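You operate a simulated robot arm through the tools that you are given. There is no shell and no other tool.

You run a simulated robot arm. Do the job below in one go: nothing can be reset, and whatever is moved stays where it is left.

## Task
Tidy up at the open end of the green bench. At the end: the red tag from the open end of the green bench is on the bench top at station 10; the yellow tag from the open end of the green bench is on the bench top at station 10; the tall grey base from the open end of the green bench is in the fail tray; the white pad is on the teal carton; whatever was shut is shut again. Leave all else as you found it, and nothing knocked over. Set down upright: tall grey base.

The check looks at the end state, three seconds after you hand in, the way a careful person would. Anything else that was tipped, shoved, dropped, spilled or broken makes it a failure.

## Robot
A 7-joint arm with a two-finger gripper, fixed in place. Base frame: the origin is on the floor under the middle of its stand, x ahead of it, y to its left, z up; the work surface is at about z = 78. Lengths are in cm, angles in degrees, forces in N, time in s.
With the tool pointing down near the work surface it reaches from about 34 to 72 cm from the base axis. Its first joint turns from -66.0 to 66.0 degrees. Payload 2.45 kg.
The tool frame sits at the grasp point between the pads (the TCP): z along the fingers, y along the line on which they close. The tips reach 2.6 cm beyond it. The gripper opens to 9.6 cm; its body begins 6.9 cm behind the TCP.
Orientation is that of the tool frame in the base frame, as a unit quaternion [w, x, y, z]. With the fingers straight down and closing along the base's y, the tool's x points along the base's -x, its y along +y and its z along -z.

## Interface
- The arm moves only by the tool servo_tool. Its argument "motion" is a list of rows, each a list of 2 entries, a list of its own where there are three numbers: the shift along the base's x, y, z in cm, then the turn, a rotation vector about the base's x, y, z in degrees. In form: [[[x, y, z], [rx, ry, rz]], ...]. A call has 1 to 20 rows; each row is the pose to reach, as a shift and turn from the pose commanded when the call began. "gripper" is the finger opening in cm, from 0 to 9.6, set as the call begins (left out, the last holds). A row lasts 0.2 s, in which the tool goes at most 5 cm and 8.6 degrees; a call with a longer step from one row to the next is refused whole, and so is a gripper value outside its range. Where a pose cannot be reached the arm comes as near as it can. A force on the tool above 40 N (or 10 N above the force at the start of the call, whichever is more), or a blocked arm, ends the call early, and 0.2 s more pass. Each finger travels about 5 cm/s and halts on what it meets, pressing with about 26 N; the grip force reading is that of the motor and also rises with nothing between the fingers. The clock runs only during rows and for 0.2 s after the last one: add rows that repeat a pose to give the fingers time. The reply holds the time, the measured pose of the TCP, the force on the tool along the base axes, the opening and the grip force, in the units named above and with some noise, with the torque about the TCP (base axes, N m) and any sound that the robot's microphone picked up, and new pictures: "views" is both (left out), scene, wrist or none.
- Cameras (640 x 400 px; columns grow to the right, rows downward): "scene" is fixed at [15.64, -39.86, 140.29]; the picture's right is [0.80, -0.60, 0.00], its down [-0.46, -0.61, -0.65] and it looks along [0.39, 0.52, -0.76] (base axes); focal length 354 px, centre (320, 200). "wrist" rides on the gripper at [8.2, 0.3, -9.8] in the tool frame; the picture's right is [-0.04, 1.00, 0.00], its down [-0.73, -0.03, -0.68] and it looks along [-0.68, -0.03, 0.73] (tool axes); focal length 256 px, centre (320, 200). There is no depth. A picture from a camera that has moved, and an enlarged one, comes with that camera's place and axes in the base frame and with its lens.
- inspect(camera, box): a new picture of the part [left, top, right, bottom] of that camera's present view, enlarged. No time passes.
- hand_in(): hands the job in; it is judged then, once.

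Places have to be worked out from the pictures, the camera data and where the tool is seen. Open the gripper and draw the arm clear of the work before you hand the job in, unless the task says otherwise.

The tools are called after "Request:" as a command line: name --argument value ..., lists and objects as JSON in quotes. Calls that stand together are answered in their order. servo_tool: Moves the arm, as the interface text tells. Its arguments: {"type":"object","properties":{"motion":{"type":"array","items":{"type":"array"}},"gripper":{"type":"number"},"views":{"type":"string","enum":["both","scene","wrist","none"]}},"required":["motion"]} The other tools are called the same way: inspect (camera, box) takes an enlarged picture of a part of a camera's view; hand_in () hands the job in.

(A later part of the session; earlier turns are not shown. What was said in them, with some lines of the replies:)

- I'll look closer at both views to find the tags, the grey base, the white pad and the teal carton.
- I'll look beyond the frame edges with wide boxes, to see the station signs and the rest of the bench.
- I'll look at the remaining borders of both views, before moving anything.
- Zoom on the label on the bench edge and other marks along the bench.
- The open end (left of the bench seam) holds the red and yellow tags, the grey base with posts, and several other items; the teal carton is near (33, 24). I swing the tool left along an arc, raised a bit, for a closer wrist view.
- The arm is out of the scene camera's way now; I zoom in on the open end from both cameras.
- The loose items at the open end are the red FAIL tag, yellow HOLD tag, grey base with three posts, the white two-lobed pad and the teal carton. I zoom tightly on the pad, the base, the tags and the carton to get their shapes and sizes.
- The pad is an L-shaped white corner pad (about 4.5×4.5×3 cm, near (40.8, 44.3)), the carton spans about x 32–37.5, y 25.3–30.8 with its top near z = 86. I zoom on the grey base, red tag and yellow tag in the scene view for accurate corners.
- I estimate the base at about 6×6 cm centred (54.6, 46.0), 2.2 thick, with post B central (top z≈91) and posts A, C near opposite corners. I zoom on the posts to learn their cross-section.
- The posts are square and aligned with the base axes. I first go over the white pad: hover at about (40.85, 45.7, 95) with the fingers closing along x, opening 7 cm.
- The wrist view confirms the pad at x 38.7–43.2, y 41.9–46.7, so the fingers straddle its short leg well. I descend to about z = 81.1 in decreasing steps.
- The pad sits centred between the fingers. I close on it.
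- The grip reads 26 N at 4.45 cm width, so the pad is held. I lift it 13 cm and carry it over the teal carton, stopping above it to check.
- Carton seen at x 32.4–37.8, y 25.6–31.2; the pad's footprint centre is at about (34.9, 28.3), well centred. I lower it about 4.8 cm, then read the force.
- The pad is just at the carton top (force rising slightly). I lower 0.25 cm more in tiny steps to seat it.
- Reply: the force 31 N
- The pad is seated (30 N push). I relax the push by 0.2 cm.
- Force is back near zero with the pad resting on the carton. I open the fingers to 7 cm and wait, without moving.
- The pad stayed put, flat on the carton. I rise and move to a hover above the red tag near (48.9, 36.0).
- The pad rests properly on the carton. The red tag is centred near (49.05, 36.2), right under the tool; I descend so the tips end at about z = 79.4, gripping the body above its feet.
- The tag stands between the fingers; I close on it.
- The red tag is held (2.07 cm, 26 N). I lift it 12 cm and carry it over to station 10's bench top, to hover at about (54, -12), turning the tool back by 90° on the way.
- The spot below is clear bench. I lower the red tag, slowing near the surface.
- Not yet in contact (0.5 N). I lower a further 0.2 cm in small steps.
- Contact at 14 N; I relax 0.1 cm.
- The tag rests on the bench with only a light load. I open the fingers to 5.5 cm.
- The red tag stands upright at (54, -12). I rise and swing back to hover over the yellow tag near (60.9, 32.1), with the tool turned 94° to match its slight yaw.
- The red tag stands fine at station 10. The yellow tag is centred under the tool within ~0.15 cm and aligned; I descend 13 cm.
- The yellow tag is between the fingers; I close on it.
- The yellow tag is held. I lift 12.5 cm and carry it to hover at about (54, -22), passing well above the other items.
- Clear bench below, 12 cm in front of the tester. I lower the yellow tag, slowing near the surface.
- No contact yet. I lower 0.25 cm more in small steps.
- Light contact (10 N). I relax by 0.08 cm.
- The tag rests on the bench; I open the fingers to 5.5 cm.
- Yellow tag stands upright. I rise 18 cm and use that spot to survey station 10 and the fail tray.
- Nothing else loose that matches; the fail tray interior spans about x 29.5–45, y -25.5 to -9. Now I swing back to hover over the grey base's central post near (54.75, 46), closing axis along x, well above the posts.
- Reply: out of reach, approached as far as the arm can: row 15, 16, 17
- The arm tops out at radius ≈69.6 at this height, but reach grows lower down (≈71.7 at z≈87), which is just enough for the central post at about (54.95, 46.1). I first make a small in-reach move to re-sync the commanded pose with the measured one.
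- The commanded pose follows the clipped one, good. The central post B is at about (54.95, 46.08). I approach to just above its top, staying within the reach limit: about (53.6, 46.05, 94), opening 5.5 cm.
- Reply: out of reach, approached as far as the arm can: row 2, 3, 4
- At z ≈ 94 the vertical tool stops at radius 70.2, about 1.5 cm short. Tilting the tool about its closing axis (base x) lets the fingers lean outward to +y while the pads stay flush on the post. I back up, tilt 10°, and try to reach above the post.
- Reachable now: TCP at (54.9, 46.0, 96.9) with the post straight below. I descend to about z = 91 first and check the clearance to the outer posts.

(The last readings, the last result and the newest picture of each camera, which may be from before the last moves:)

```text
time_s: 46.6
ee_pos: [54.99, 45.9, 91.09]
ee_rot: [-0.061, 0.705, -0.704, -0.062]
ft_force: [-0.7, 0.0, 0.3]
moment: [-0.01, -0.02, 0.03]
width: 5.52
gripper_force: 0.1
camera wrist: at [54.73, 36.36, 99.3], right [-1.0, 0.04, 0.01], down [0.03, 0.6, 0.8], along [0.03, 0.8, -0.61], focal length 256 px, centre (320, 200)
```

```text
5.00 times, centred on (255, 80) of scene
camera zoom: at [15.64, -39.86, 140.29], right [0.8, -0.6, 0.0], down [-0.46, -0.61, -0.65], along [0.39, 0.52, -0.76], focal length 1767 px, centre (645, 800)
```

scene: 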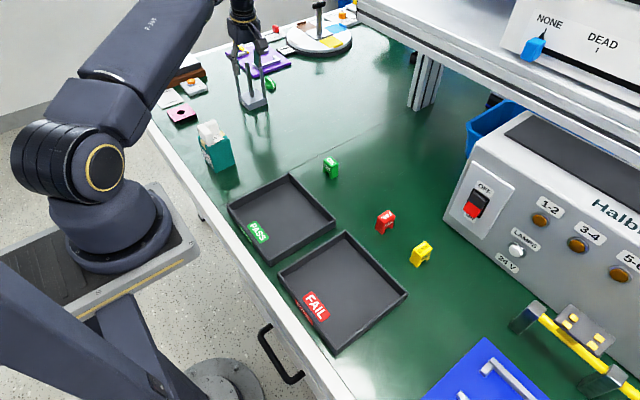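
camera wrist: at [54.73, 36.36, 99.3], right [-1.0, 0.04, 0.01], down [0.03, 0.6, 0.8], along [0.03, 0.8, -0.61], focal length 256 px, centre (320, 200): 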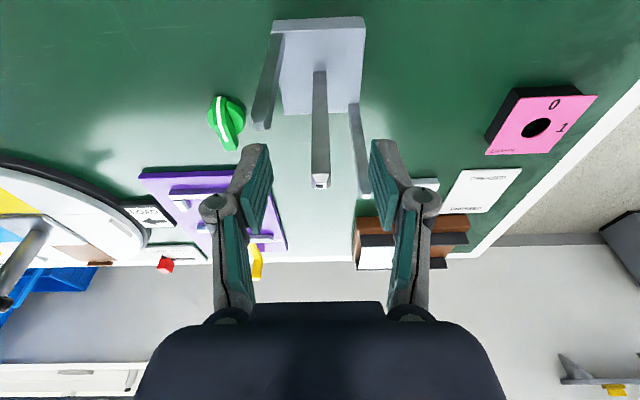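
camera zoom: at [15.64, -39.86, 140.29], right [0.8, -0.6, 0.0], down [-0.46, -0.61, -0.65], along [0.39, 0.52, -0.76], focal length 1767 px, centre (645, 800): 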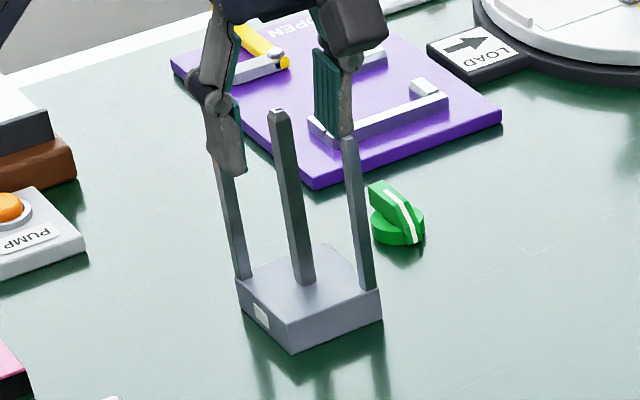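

The central post is centred between the fingers with clear gaps to the outer posts. I descend 2.7 cm more, to z ≈ 88.4, where the knuckles stay above the outer posts.

Request:
servo_tool --motion '[[[0, 0, -1], [0, 0, 0]], [[0, 0, -2], [0, 0, 0]], [[0, 0, -2.7], [0, 0, 0]], [[0, 0, -2.7], [0, 0, 0]]]' --gripper 5.5

Request:
inspect --camera "wrist" --box '[220, 80, 420, 280]'

Request:
inspect --camera "scene" --box '[225, 50, 285, 115]'

```text
time_s: 47.6
ee_pos: [55.05, 45.91, 88.22]
ee_rot: [-0.062, 0.705, -0.704, -0.061]
ft_force: [-1.2, 0.0, -0.3]
moment: [0.04, -0.01, 0.01]
width: 5.5
gripper_force: 0.1
camera wrist: at [54.67, 36.41, 96.57], right [-1.0, 0.04, 0.01], down [0.03, 0.6, 0.8], along [0.03, 0.8, -0.6], focal length 256 px, centre (320, 200)
```

scene: 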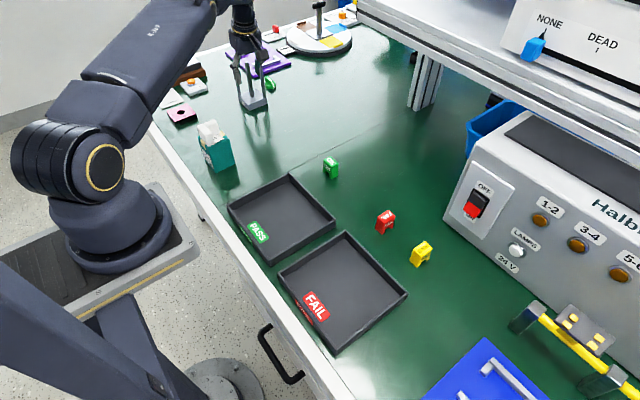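
wrist: 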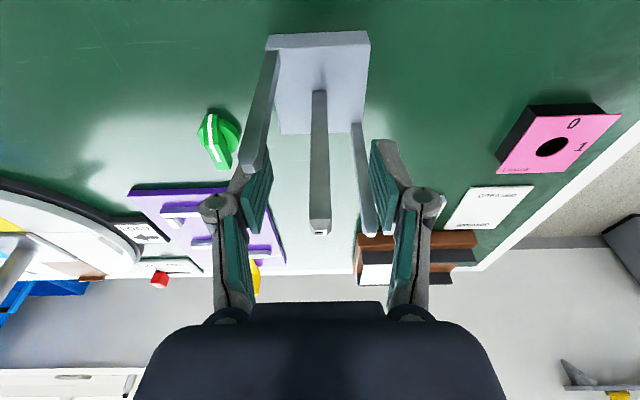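

```text
2.00 times, centred on (320, 180) of wrist
camera zoom: at [54.67, 36.41, 96.57], right [-1.0, 0.04, 0.01], down [0.03, 0.6, 0.8], along [0.03, 0.8, -0.6], focal length 512 px, centre (320, 240)
```

zoom: 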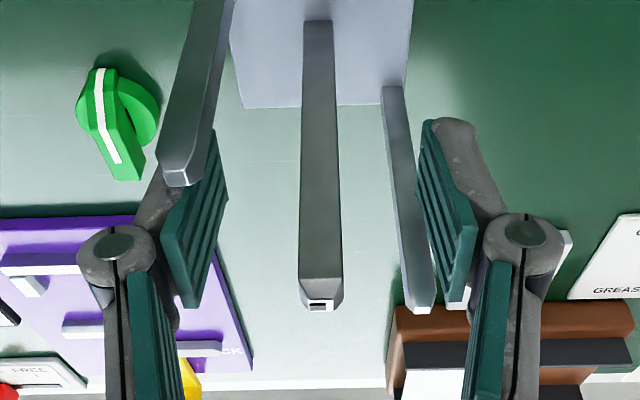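

```text
6.15 times, centred on (255, 82) of scene
camera zoom: at [15.64, -39.86, 140.29], right [0.8, -0.6, 0.0], down [-0.46, -0.61, -0.65], along [0.39, 0.52, -0.76], focal length 2175 px, centre (720, 923)
```

zoom: 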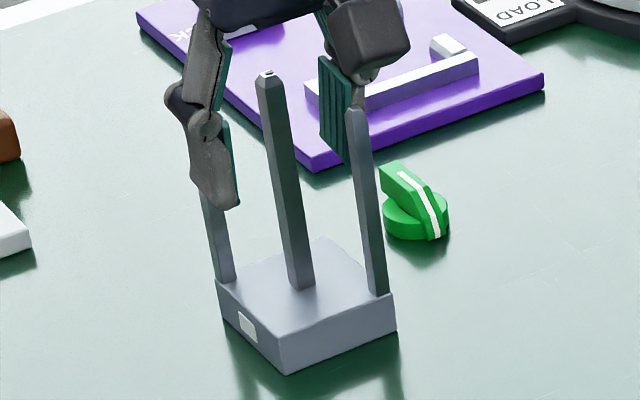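

The post is centred; post C is just in front of the left finger without touching. I close gently on the central post.

Request:
servo_tool --motion '[[[0, 0, 0], [0, 0, 0]], [[0, 0, 0], [0, 0, 0]], [[0, 0, 0], [0, 0, 0]], [[0, 0, 0], [0, 0, 0]], [[0, 0, 0], [0, 0, 0]], [[0, 0, 0], [0, 0, 0]]]' --gripper 0.3

Request:
inspect --camera "wrist" --box '[220, 80, 420, 280]'

Request:
inspect --camera "scene" --box '[225, 50, 285, 115]'

```text
time_s: 49.0
ee_pos: [54.97, 45.87, 88.41]
ee_rot: [0.062, -0.704, 0.705, 0.062]
ft_force: [0.3, -0.4, 1.2]
moment: [-0.01, -0.02, 0.0]
width: 0.93
gripper_force: 25.7
camera wrist: at [54.67, 36.4, 96.57], right [-1.0, 0.04, 0.01], down [0.03, 0.6, 0.8], along [0.03, 0.8, -0.61], focal length 256 px, centre (320, 200)
```

scene: 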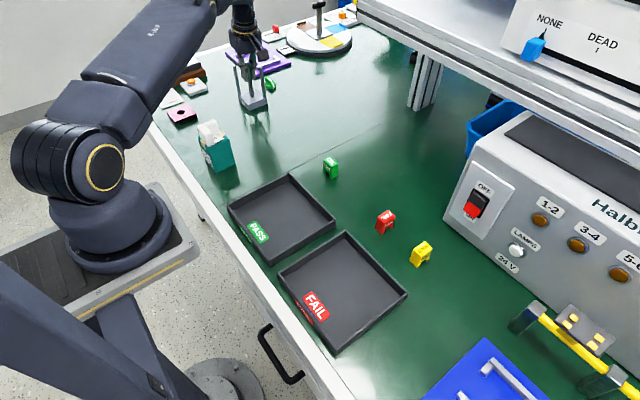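
wrist: 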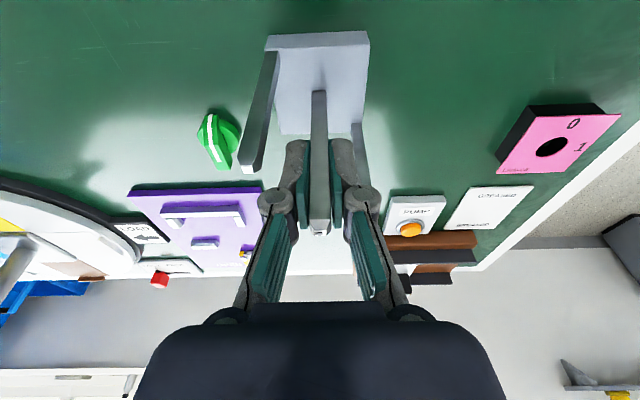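

```text
2.00 times, centred on (320, 180) of wrist
camera zoom: at [54.67, 36.4, 96.57], right [-1.0, 0.04, 0.01], down [0.03, 0.6, 0.8], along [0.03, 0.8, -0.61], focal length 512 px, centre (320, 240)
```

zoom: 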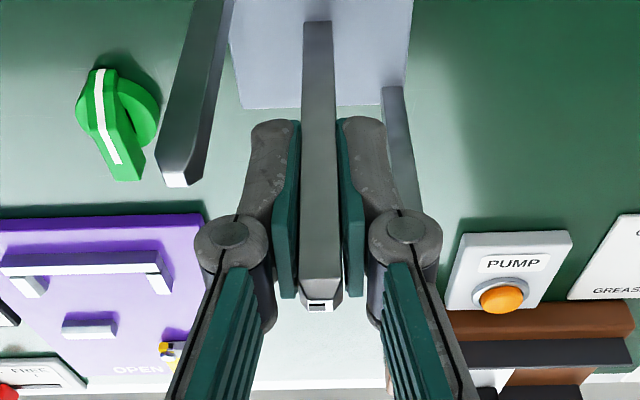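

```text
6.15 times, centred on (255, 82) of scene
camera zoom: at [15.64, -39.86, 140.29], right [0.8, -0.6, 0.0], down [-0.46, -0.61, -0.65], along [0.39, 0.52, -0.76], focal length 2175 px, centre (720, 923)
```

zoom: 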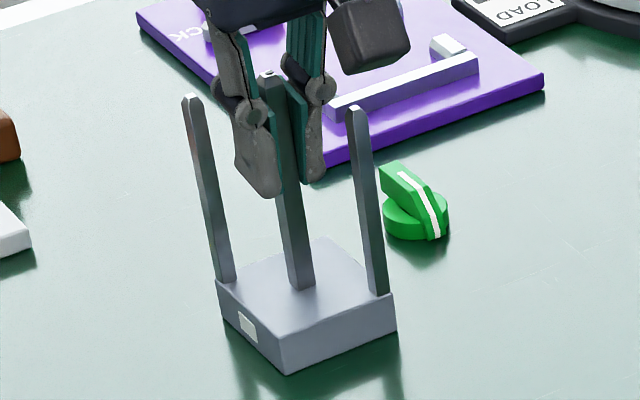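

Gripped at 0.93 cm with the base unmoved. I lift slowly by 6 cm and check that it hangs straight.

Request:
servo_tool --motion '[[[0, 0, 0.3], [0, 0, 0]], [[0, 0, 1], [0, 0, 0]], [[0, 0, 2], [0, 0, 0]], [[0, 0, 3.3], [0, 0, 0]], [[0, 0, 4.7], [0, 0, 0]], [[0, 0, 6], [0, 0, 0]], [[0, 0, 6], [0, 0, 0]]]'

Request:
inspect --camera "scene" --box '[215, 30, 295, 120]'

```text
time_s: 50.6
ee_pos: [55.06, 45.97, 94.39]
ee_rot: [0.062, -0.704, 0.705, 0.061]
ft_force: [-0.3, -0.4, -1.0]
moment: [0.02, -0.02, 0.01]
width: 0.92
gripper_force: 25.8
camera wrist: at [54.69, 36.37, 102.63], right [-1.0, 0.04, 0.01], down [0.03, 0.6, 0.8], along [0.03, 0.8, -0.61], focal length 256 px, centre (320, 200)
```

scene: 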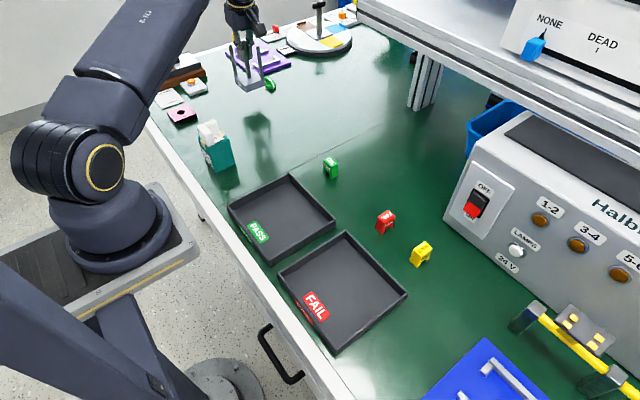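
wrist: 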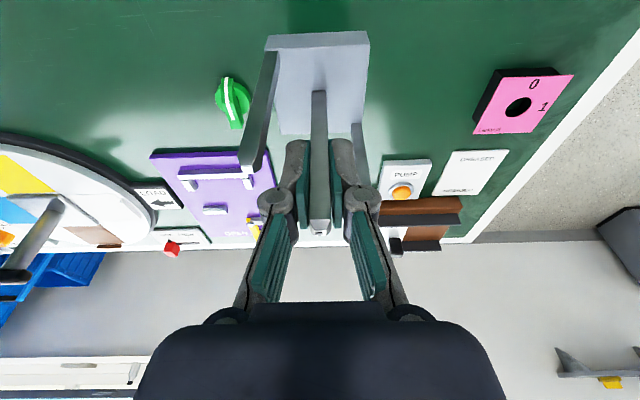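

```text
4.44 times, centred on (255, 75) of scene
camera zoom: at [15.64, -39.86, 140.29], right [0.8, -0.6, 0.0], down [-0.46, -0.61, -0.65], along [0.39, 0.52, -0.76], focal length 1571 px, centre (609, 756)
```

zoom: 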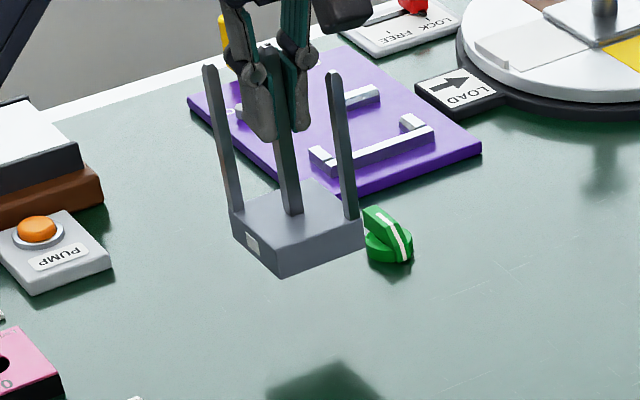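

The base hangs straight and level. I carry it to hover over the fail tray centre (37.5, -17.5) with a pure yaw of -90° about vertical, so it stays upright.

Request:
servo_tool --motion '[[[-0.35, -1.27, 0.3], [0, 0, -1.8]], [[-1.05, -3.81, 0.9], [0, 0, -5.4]], [[-2.01, -7.3, 1.7], [0, 0, -10.35]], [[-3.13, -11.36, 2.5], [0, 0, -16.11]], [[-4.25, -15.42, 3.2], [0, 0, -21.87]], [[-5.38, -19.51, 3.6], [0, 0, -27.68]], [[-6.51, -23.6, 3.6], [0, 0, -33.48]], [[-7.63, -27.66, 3.6], [0, 0, -39.24]], [[-8.75, -31.73, 3.6], [0, 0, -45]], [[-9.87, -35.79, 3.6], [0, 0, -50.76]], [[-10.99, -39.85, 3.6], [0, 0, -56.52]], [[-12.12, -43.94, 3.6], [0, 0, -62.33]], [[-13.25, -48.03, 3.6], [0, 0, -68.13]], [[-14.37, -52.09, 3.6], [0, 0, -73.89]], [[-15.49, -56.15, 3.6], [0, 0, -79.65]], [[-16.45, -59.64, 3.6], [0, 0, -84.6]], [[-17.15, -62.18, 3.6], [0, 0, -88.2]], [[-17.5, -63.45, 3.6], [0, 0, -90]], [[-17.5, -63.45, 3.6], [0, 0, -90]]]'

Request:
inspect --camera "scene" --box '[240, 130, 420, 350]'

```text
time_s: 54.6
ee_pos: [37.5, -17.55, 98.05]
ee_rot: [0.087, 0.001, 0.996, 0.0]
ft_force: [-0.3, -0.4, -1.2]
moment: [0.01, -0.02, -0.01]
width: 0.92
gripper_force: 26.1
camera wrist: at [27.75, -17.02, 106.19], right [0.04, 1.0, 0.01], down [0.6, -0.03, 0.8], along [0.8, -0.03, -0.61], focal length 256 px, centre (320, 200)
```

scene: 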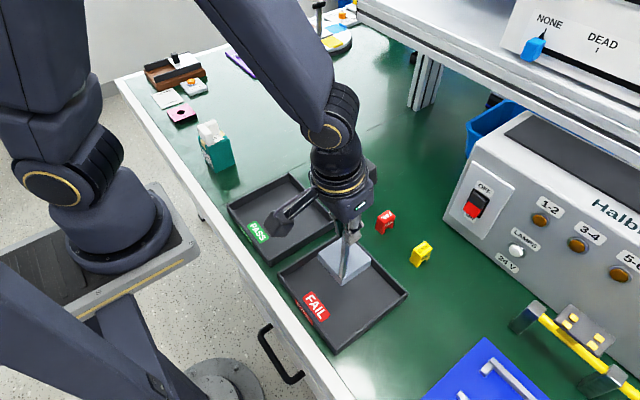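
wrist: 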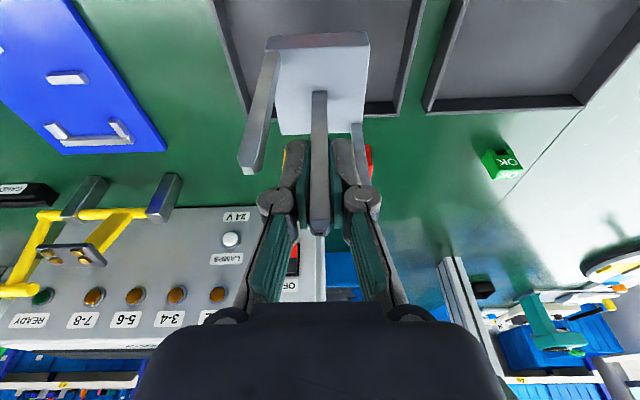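

```text
1.82 times, centred on (330, 240) of scene
camera zoom: at [15.64, -39.86, 140.29], right [0.8, -0.6, 0.0], down [-0.46, -0.61, -0.65], along [0.39, 0.52, -0.76], focal length 643 px, centre (302, 127)
```

zoom: 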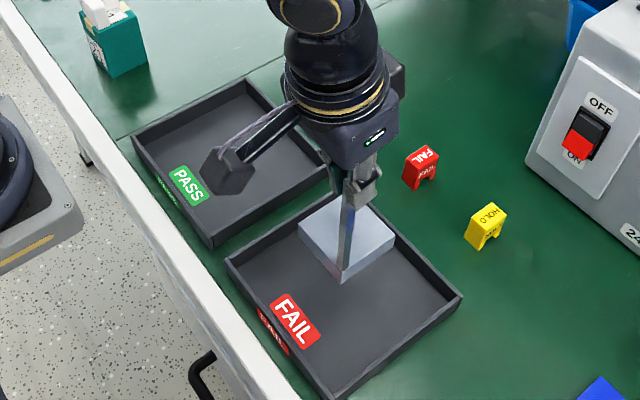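

The base hangs over the tray interior. I lower it 8.6 cm, then approach the tray floor slowly.

Request:
servo_tool --motion '[[[0, 0, -2.5], [0, 0, 0]], [[0, 0, -5], [0, 0, 0]], [[0, 0, -7], [0, 0, 0]], [[0, 0, -8], [0, 0, 0]], [[0, 0, -8.4], [0, 0, 0]], [[0, 0, -8.6], [0, 0, 0]], [[0, 0, -8.6], [0, 0, 0]]]'

Request:
inspect --camera "scene" --box '[270, 200, 420, 350]'

```text
time_s: 56.2
ee_pos: [37.51, -17.41, 89.43]
ee_rot: [0.087, 0.001, 0.996, 0.0]
ft_force: [-0.4, 0.6, -0.8]
moment: [0.01, -0.04, 0.03]
width: 0.9
gripper_force: 25.9
camera wrist: at [27.79, -16.97, 97.61], right [0.04, 1.0, 0.01], down [0.6, -0.03, 0.8], along [0.8, -0.03, -0.61], focal length 256 px, centre (320, 200)
```

scene: 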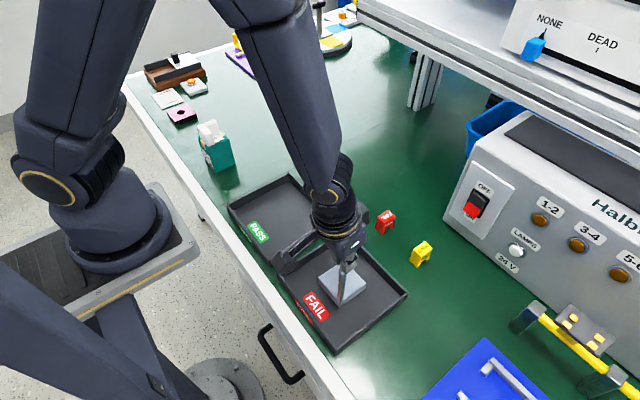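
wrist: 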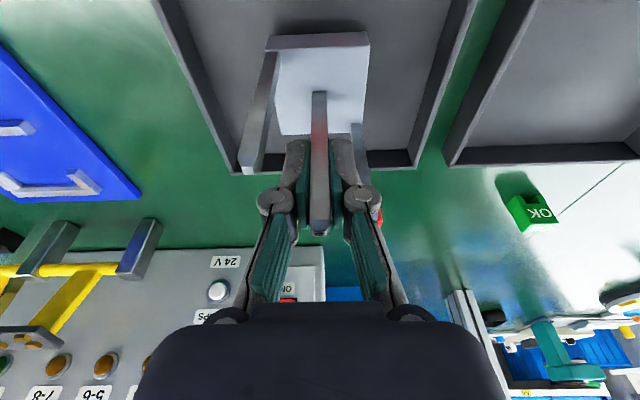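

```text
2.67 times, centred on (345, 275) of scene
camera zoom: at [15.64, -39.86, 140.29], right [0.8, -0.6, 0.0], down [-0.46, -0.61, -0.65], along [0.39, 0.52, -0.76], focal length 943 px, centre (253, 0)
```

zoom: 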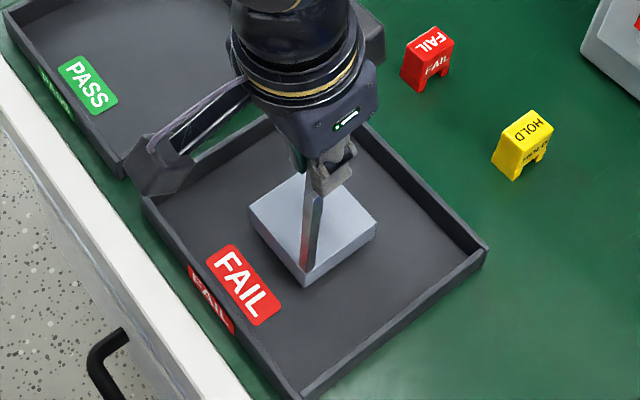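

Still no contact (0.8 N). I lower in tiny steps towards the tray floor.

Request:
servo_tool --motion '[[[0, 0, -0.1], [0, 0, 0]], [[0, 0, -0.2], [0, 0, 0]], [[0, 0, -0.3], [0, 0, 0]], [[0, 0, -0.4], [0, 0, 0]]]' --views "none"

```text
time_s: 57.2
ee_pos: [37.46, -17.53, 88.99]
ee_rot: [0.088, 0.0, 0.996, 0.0]
ft_force: [-0.6, 0.5, -1.1]
moment: [0.0, 0.0, 0.02]
width: 0.9
gripper_force: 26.2
```

Still free at z = 89.0. I continue down in 0.1 cm steps.

Request:
servo_tool --motion '[[[0, 0, -0.1], [0, 0, 0]], [[0, 0, -0.2], [0, 0, 0]], [[0, 0, -0.3], [0, 0, 0]]]' --views "none"

```text
time_s: 58.0
ee_pos: [37.64, -17.43, 88.69]
ee_rot: [0.086, 0.0, 0.996, 0.0]
ft_force: [0.4, 0.4, -0.9]
moment: [-0.06, 0.0, 0.02]
width: 0.92
gripper_force: 26.5
```

No contact yet at z ≈ 88.7; I take two more 0.1 cm steps and then check the force.

Request:
servo_tool --motion '[[[0, 0, -0.1], [0, 0, 0]], [[0, 0, -0.2], [0, 0, 0]], [[0, 0, -0.2], [0, 0, 0]]]' --views "none"

```text
time_s: 58.8
ee_pos: [37.5, -17.44, 88.47]
ee_rot: [0.087, 0.0, 0.996, 0.0]
ft_force: [0.9, -0.4, -0.8]
moment: [0.01, 0.0, -0.01]
width: 0.93
gripper_force: 25.9
```

Still about weightless contact-free; another 0.2 cm in steps, with a close picture.

Request:
servo_tool --motion '[[[0, 0, -0.1], [0, 0, 0]], [[0, 0, -0.2], [0, 0, 0]], [[0, 0, -0.2], [0, 0, 0]]]' --views "none"

Request:
inspect --camera "scene" --box '[320, 240, 380, 310]'

```text
time_s: 59.6
ee_pos: [37.5, -17.57, 88.37]
ee_rot: [0.088, 0.0, 0.996, 0.0]
ft_force: [-2.1, 1.5, 8.3]
moment: [0.02, 0.13, 0.03]
width: 0.92
gripper_force: 26.4
```

```text
5.71 times, centred on (350, 275) of scene
camera zoom: at [15.62, -39.85, 140.29], right [0.8, -0.6, 0.0], down [-0.46, -0.61, -0.65], along [0.39, 0.52, -0.76], focal length 2020 px, centre (149, -229)
```

zoom: 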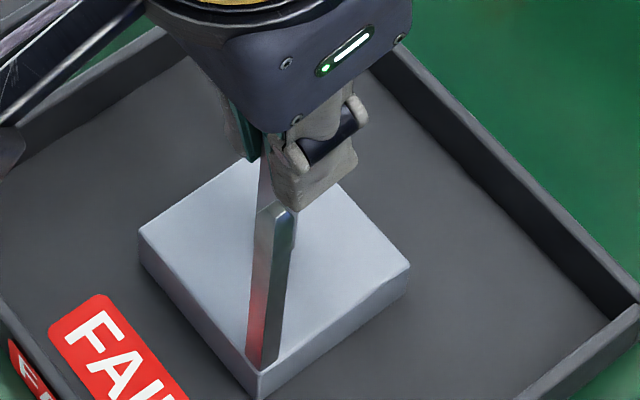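

Contact at 8 N: the base sits on the tray floor. I relax 0.06 cm, then open.

Request:
servo_tool --motion '[[[0, 0, 0.06], [0, 0, 0]], [[0, 0, 0.06], [0, 0, 0]]]' --views "none"

```text
time_s: 60.2
ee_pos: [37.56, -17.51, 88.41]
ee_rot: [0.087, 0.0, 0.996, 0.001]
ft_force: [0.4, 0.4, 0.0]
moment: [0.02, 0.0, -0.02]
width: 0.95
gripper_force: 25.6
```

The load is back to about zero with the base standing; I open the fingers to 5.5 cm without moving.

Request:
servo_tool --motion '[[[0, 0, 0], [0, 0, 0]], [[0, 0, 0], [0, 0, 0]], [[0, 0, 0], [0, 0, 0]], [[0, 0, 0], [0, 0, 0]], [[0, 0, 0], [0, 0, 0]]]' --gripper 5.5

Request:
inspect --camera "wrist" --box '[220, 60, 420, 260]'

```text
time_s: 61.4
ee_pos: [37.45, -17.44, 88.37]
ee_rot: [0.087, 0.0, 0.996, 0.0]
ft_force: [0.9, 0.5, 0.2]
moment: [0.01, 0.03, 0.0]
width: 5.51
gripper_force: 0.0
camera wrist: at [27.78, -16.98, 96.62], right [0.04, 1.0, 0.01], down [0.6, -0.03, 0.8], along [0.8, -0.03, -0.61], focal length 256 px, centre (320, 200)
```

scene: 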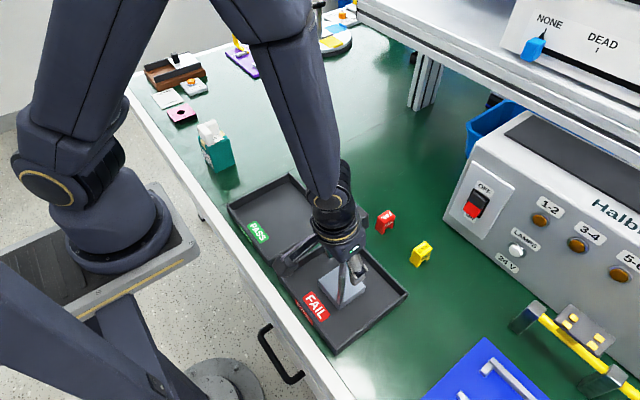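
wrist: 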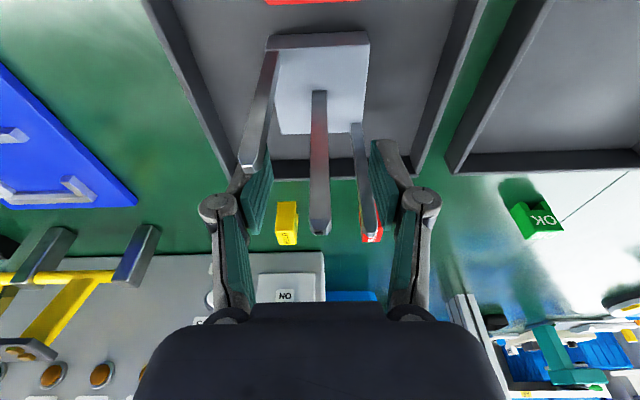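

```text
2.00 times, centred on (320, 160) of wrist
camera zoom: at [27.78, -16.98, 96.62], right [0.04, 1.0, 0.01], down [0.6, -0.03, 0.8], along [0.8, -0.03, -0.61], focal length 512 px, centre (320, 280)
```

zoom: 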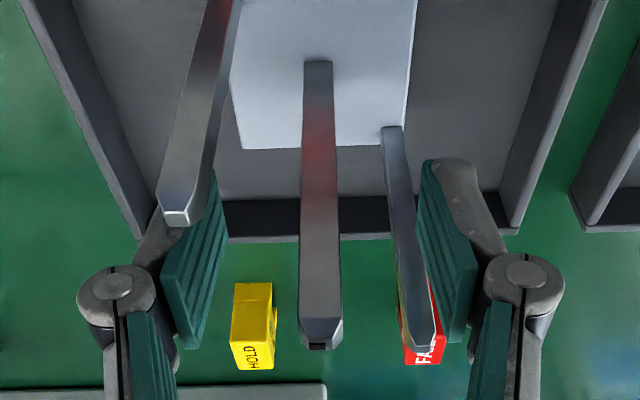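

The base stands free. I retreat straight up, retracing the approach.

Request:
servo_tool --motion '[[[0, 0, 1], [0, 0, 0]], [[0, 0, 3], [0, 0, 0]], [[0, 0, 5.5], [0, 0, 0]], [[0, 0, 8.5], [0, 0, 0]], [[0, 0, 11], [-0.0, -5, 0]], [[0, 0, 13], [0, 0, 0]]]' --gripper 5.5

Request:
inspect --camera "scene" --box '[270, 200, 420, 350]'

```text
time_s: 62.8
ee_pos: [37.56, -17.41, 101.45]
ee_rot: [0.088, 0.0, 0.996, -0.001]
ft_force: [0.5, 0.4, -0.1]
moment: [0.02, 0.02, -0.02]
width: 5.52
gripper_force: 0.0
camera wrist: at [27.8, -17.03, 109.61], right [0.04, 1.0, 0.01], down [0.6, -0.03, 0.8], along [0.8, -0.03, -0.61], focal length 256 px, centre (320, 200)
```

scene: 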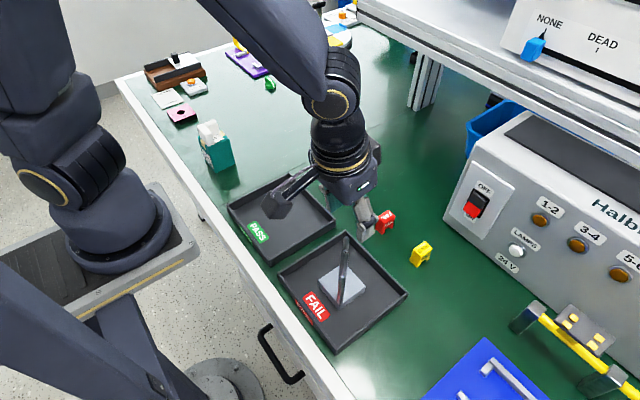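
wrist: 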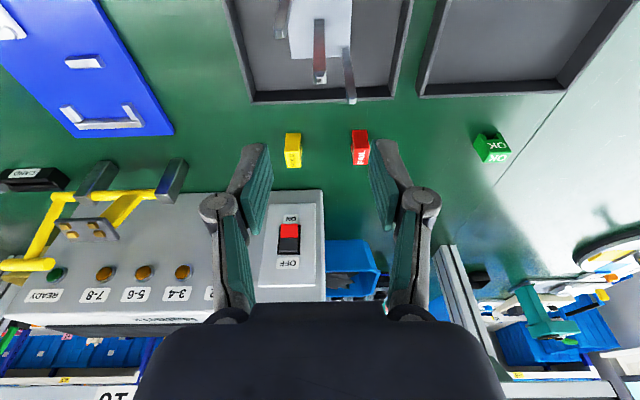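

```text
2.67 times, centred on (345, 275) of scene
camera zoom: at [15.63, -39.86, 140.29], right [0.8, -0.6, 0.0], down [-0.46, -0.61, -0.65], along [0.39, 0.52, -0.76], focal length 943 px, centre (253, 0)
```

zoom: 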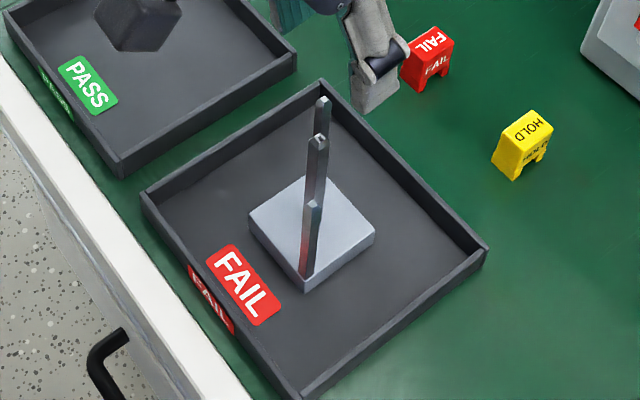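

All placed. I straighten the tool, open the gripper fully and draw the arm back to near its starting pose, then check everything.

Request:
servo_tool --motion '[[[0.5, 3.5, 1.5], [0, 2, 0]], [[1, 7, 3], [0, 4, 0]], [[1.5, 10.5, 4.5], [0, 6, 0]], [[2.5, 14, 5.5], [0, 8, 0]], [[3.5, 17.4, 6], [0, 10, 0]], [[3.5, 17.4, 6], [0, 10, 0]]]' --gripper 9.6

Request:
inspect --camera "scene" --box '[180, 40, 300, 190]'

Request:
inspect --camera "scene" --box '[270, 160, 470, 360]'

Request:
inspect --camera "scene" --box '[600, 0, 640, 400]'

Request:
inspect --camera "scene" --box '[130, 0, 370, 130]'

```text
time_s: 64.2
ee_pos: [41.05, -0.13, 107.46]
ee_rot: [0.0, 0.0, 1.0, 0.0]
ft_force: [0.4, 0.0, 0.9]
moment: [0.03, 0.02, -0.01]
width: 9.62
gripper_force: 0.1
camera wrist: at [32.87, 0.41, 117.18], right [0.04, 1.0, 0.0], down [0.73, -0.03, 0.68], along [0.68, -0.03, -0.73], focal length 256 px, centre (320, 200)
```

scene: 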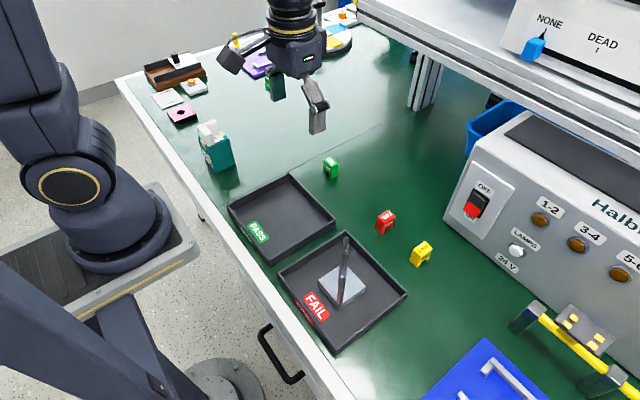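
wrist: 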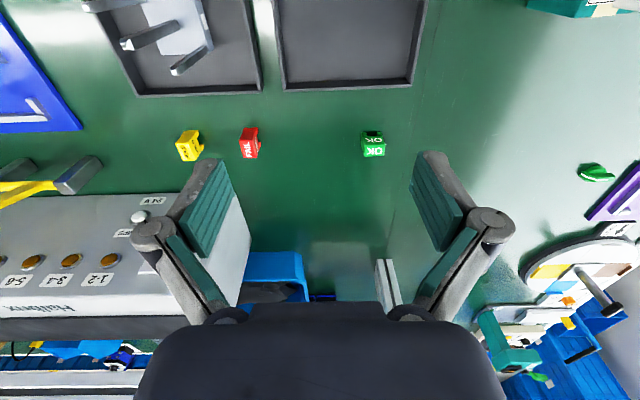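

```text
2.67 times, centred on (240, 115) of scene
camera zoom: at [15.64, -39.86, 140.29], right [0.8, -0.6, 0.0], down [-0.46, -0.61, -0.65], along [0.39, 0.52, -0.76], focal length 943 px, centre (533, 427)
```

zoom: 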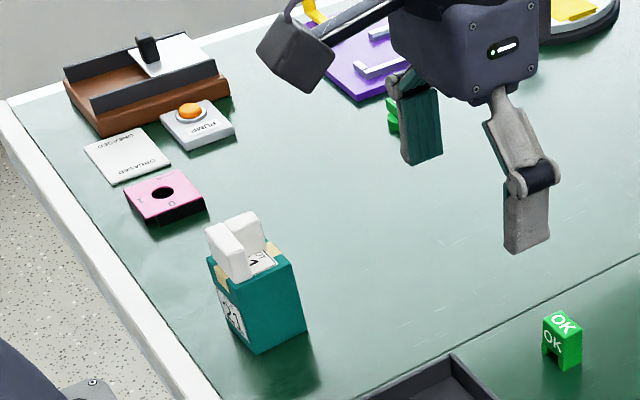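

```text
2.00 times, centred on (370, 260) of scene
camera zoom: at [15.64, -39.86, 140.29], right [0.8, -0.6, 0.0], down [-0.46, -0.61, -0.65], along [0.39, 0.52, -0.76], focal length 707 px, centre (220, 80)
```

zoom: 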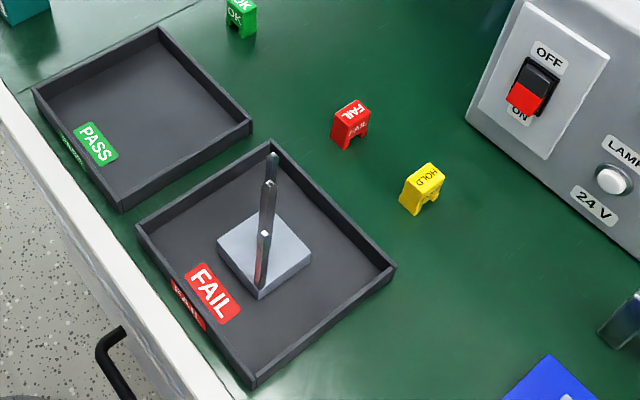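

```text
1.00 times, centred on (620, 200) of scene (not enlarged: the box is as wide or as high as the picture)
camera zoom: at [15.64, -39.86, 140.29], right [0.8, -0.6, 0.0], down [-0.46, -0.61, -0.65], along [0.39, 0.52, -0.76], focal length 354 px, centre (20, 200)
```

zoom: 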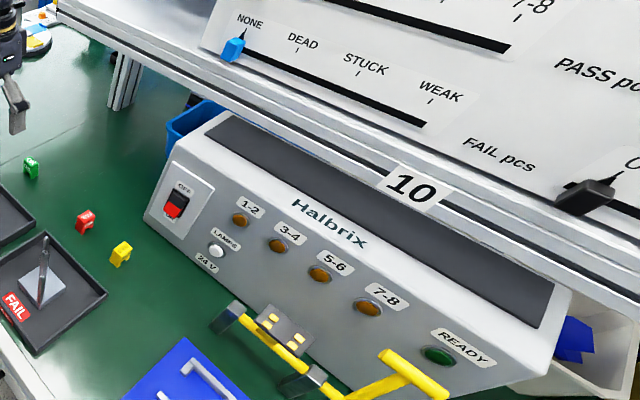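

```text
2.67 times, centred on (250, 65) of scene
camera zoom: at [15.64, -39.86, 140.29], right [0.8, -0.6, 0.0], down [-0.46, -0.61, -0.65], along [0.39, 0.52, -0.76], focal length 943 px, centre (507, 560)
```

zoom: 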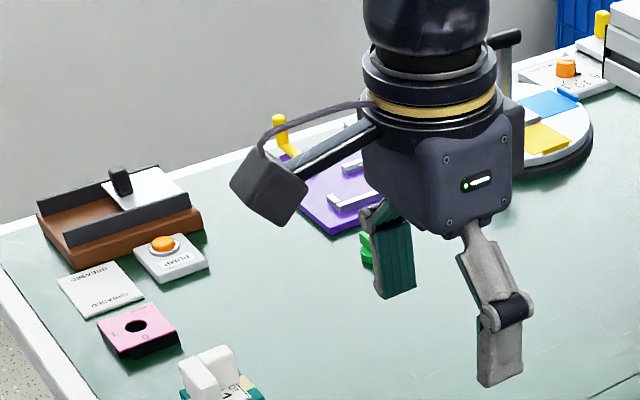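

The final views show the red and yellow tags standing on the station 10 bench top. The grey base is upright in the FAIL tray and the white pad is on the teal carton. Nothing else appears to have moved and I opened nothing. The gripper is open and the arm is clear, so I hand in.

Request:
hand_in

```text
The job is handed in.
```

The job is done and handed in. In the final pictures everything was where the task asked, nothing was knocked over, and nothing else looked moved.

- **Red and yellow tags:** both stand upright on the bench top at station 10, at about (54, -12) and (54, -22), between the trays and the tester. I took station 10 to be the bench section past the seam that carries the "10" sign.
- **Tall grey base:** it stands upright near the middle of the fail tray. It was just past the arm's straight-down reach, so I gripped its middle post with the tool tilted 10°. I kept that tilt all the way, so the base stayed level.
- **White pad:** it sits flat on top of the teal carton. Nothing was labelled "white pad". I took it to be the loose L-shaped white block beside the carton, the only loose white item I saw there.
- **Shut things:** I opened nothing, so there was nothing to close again.

The gripper is open and the arm is back near its starting position.
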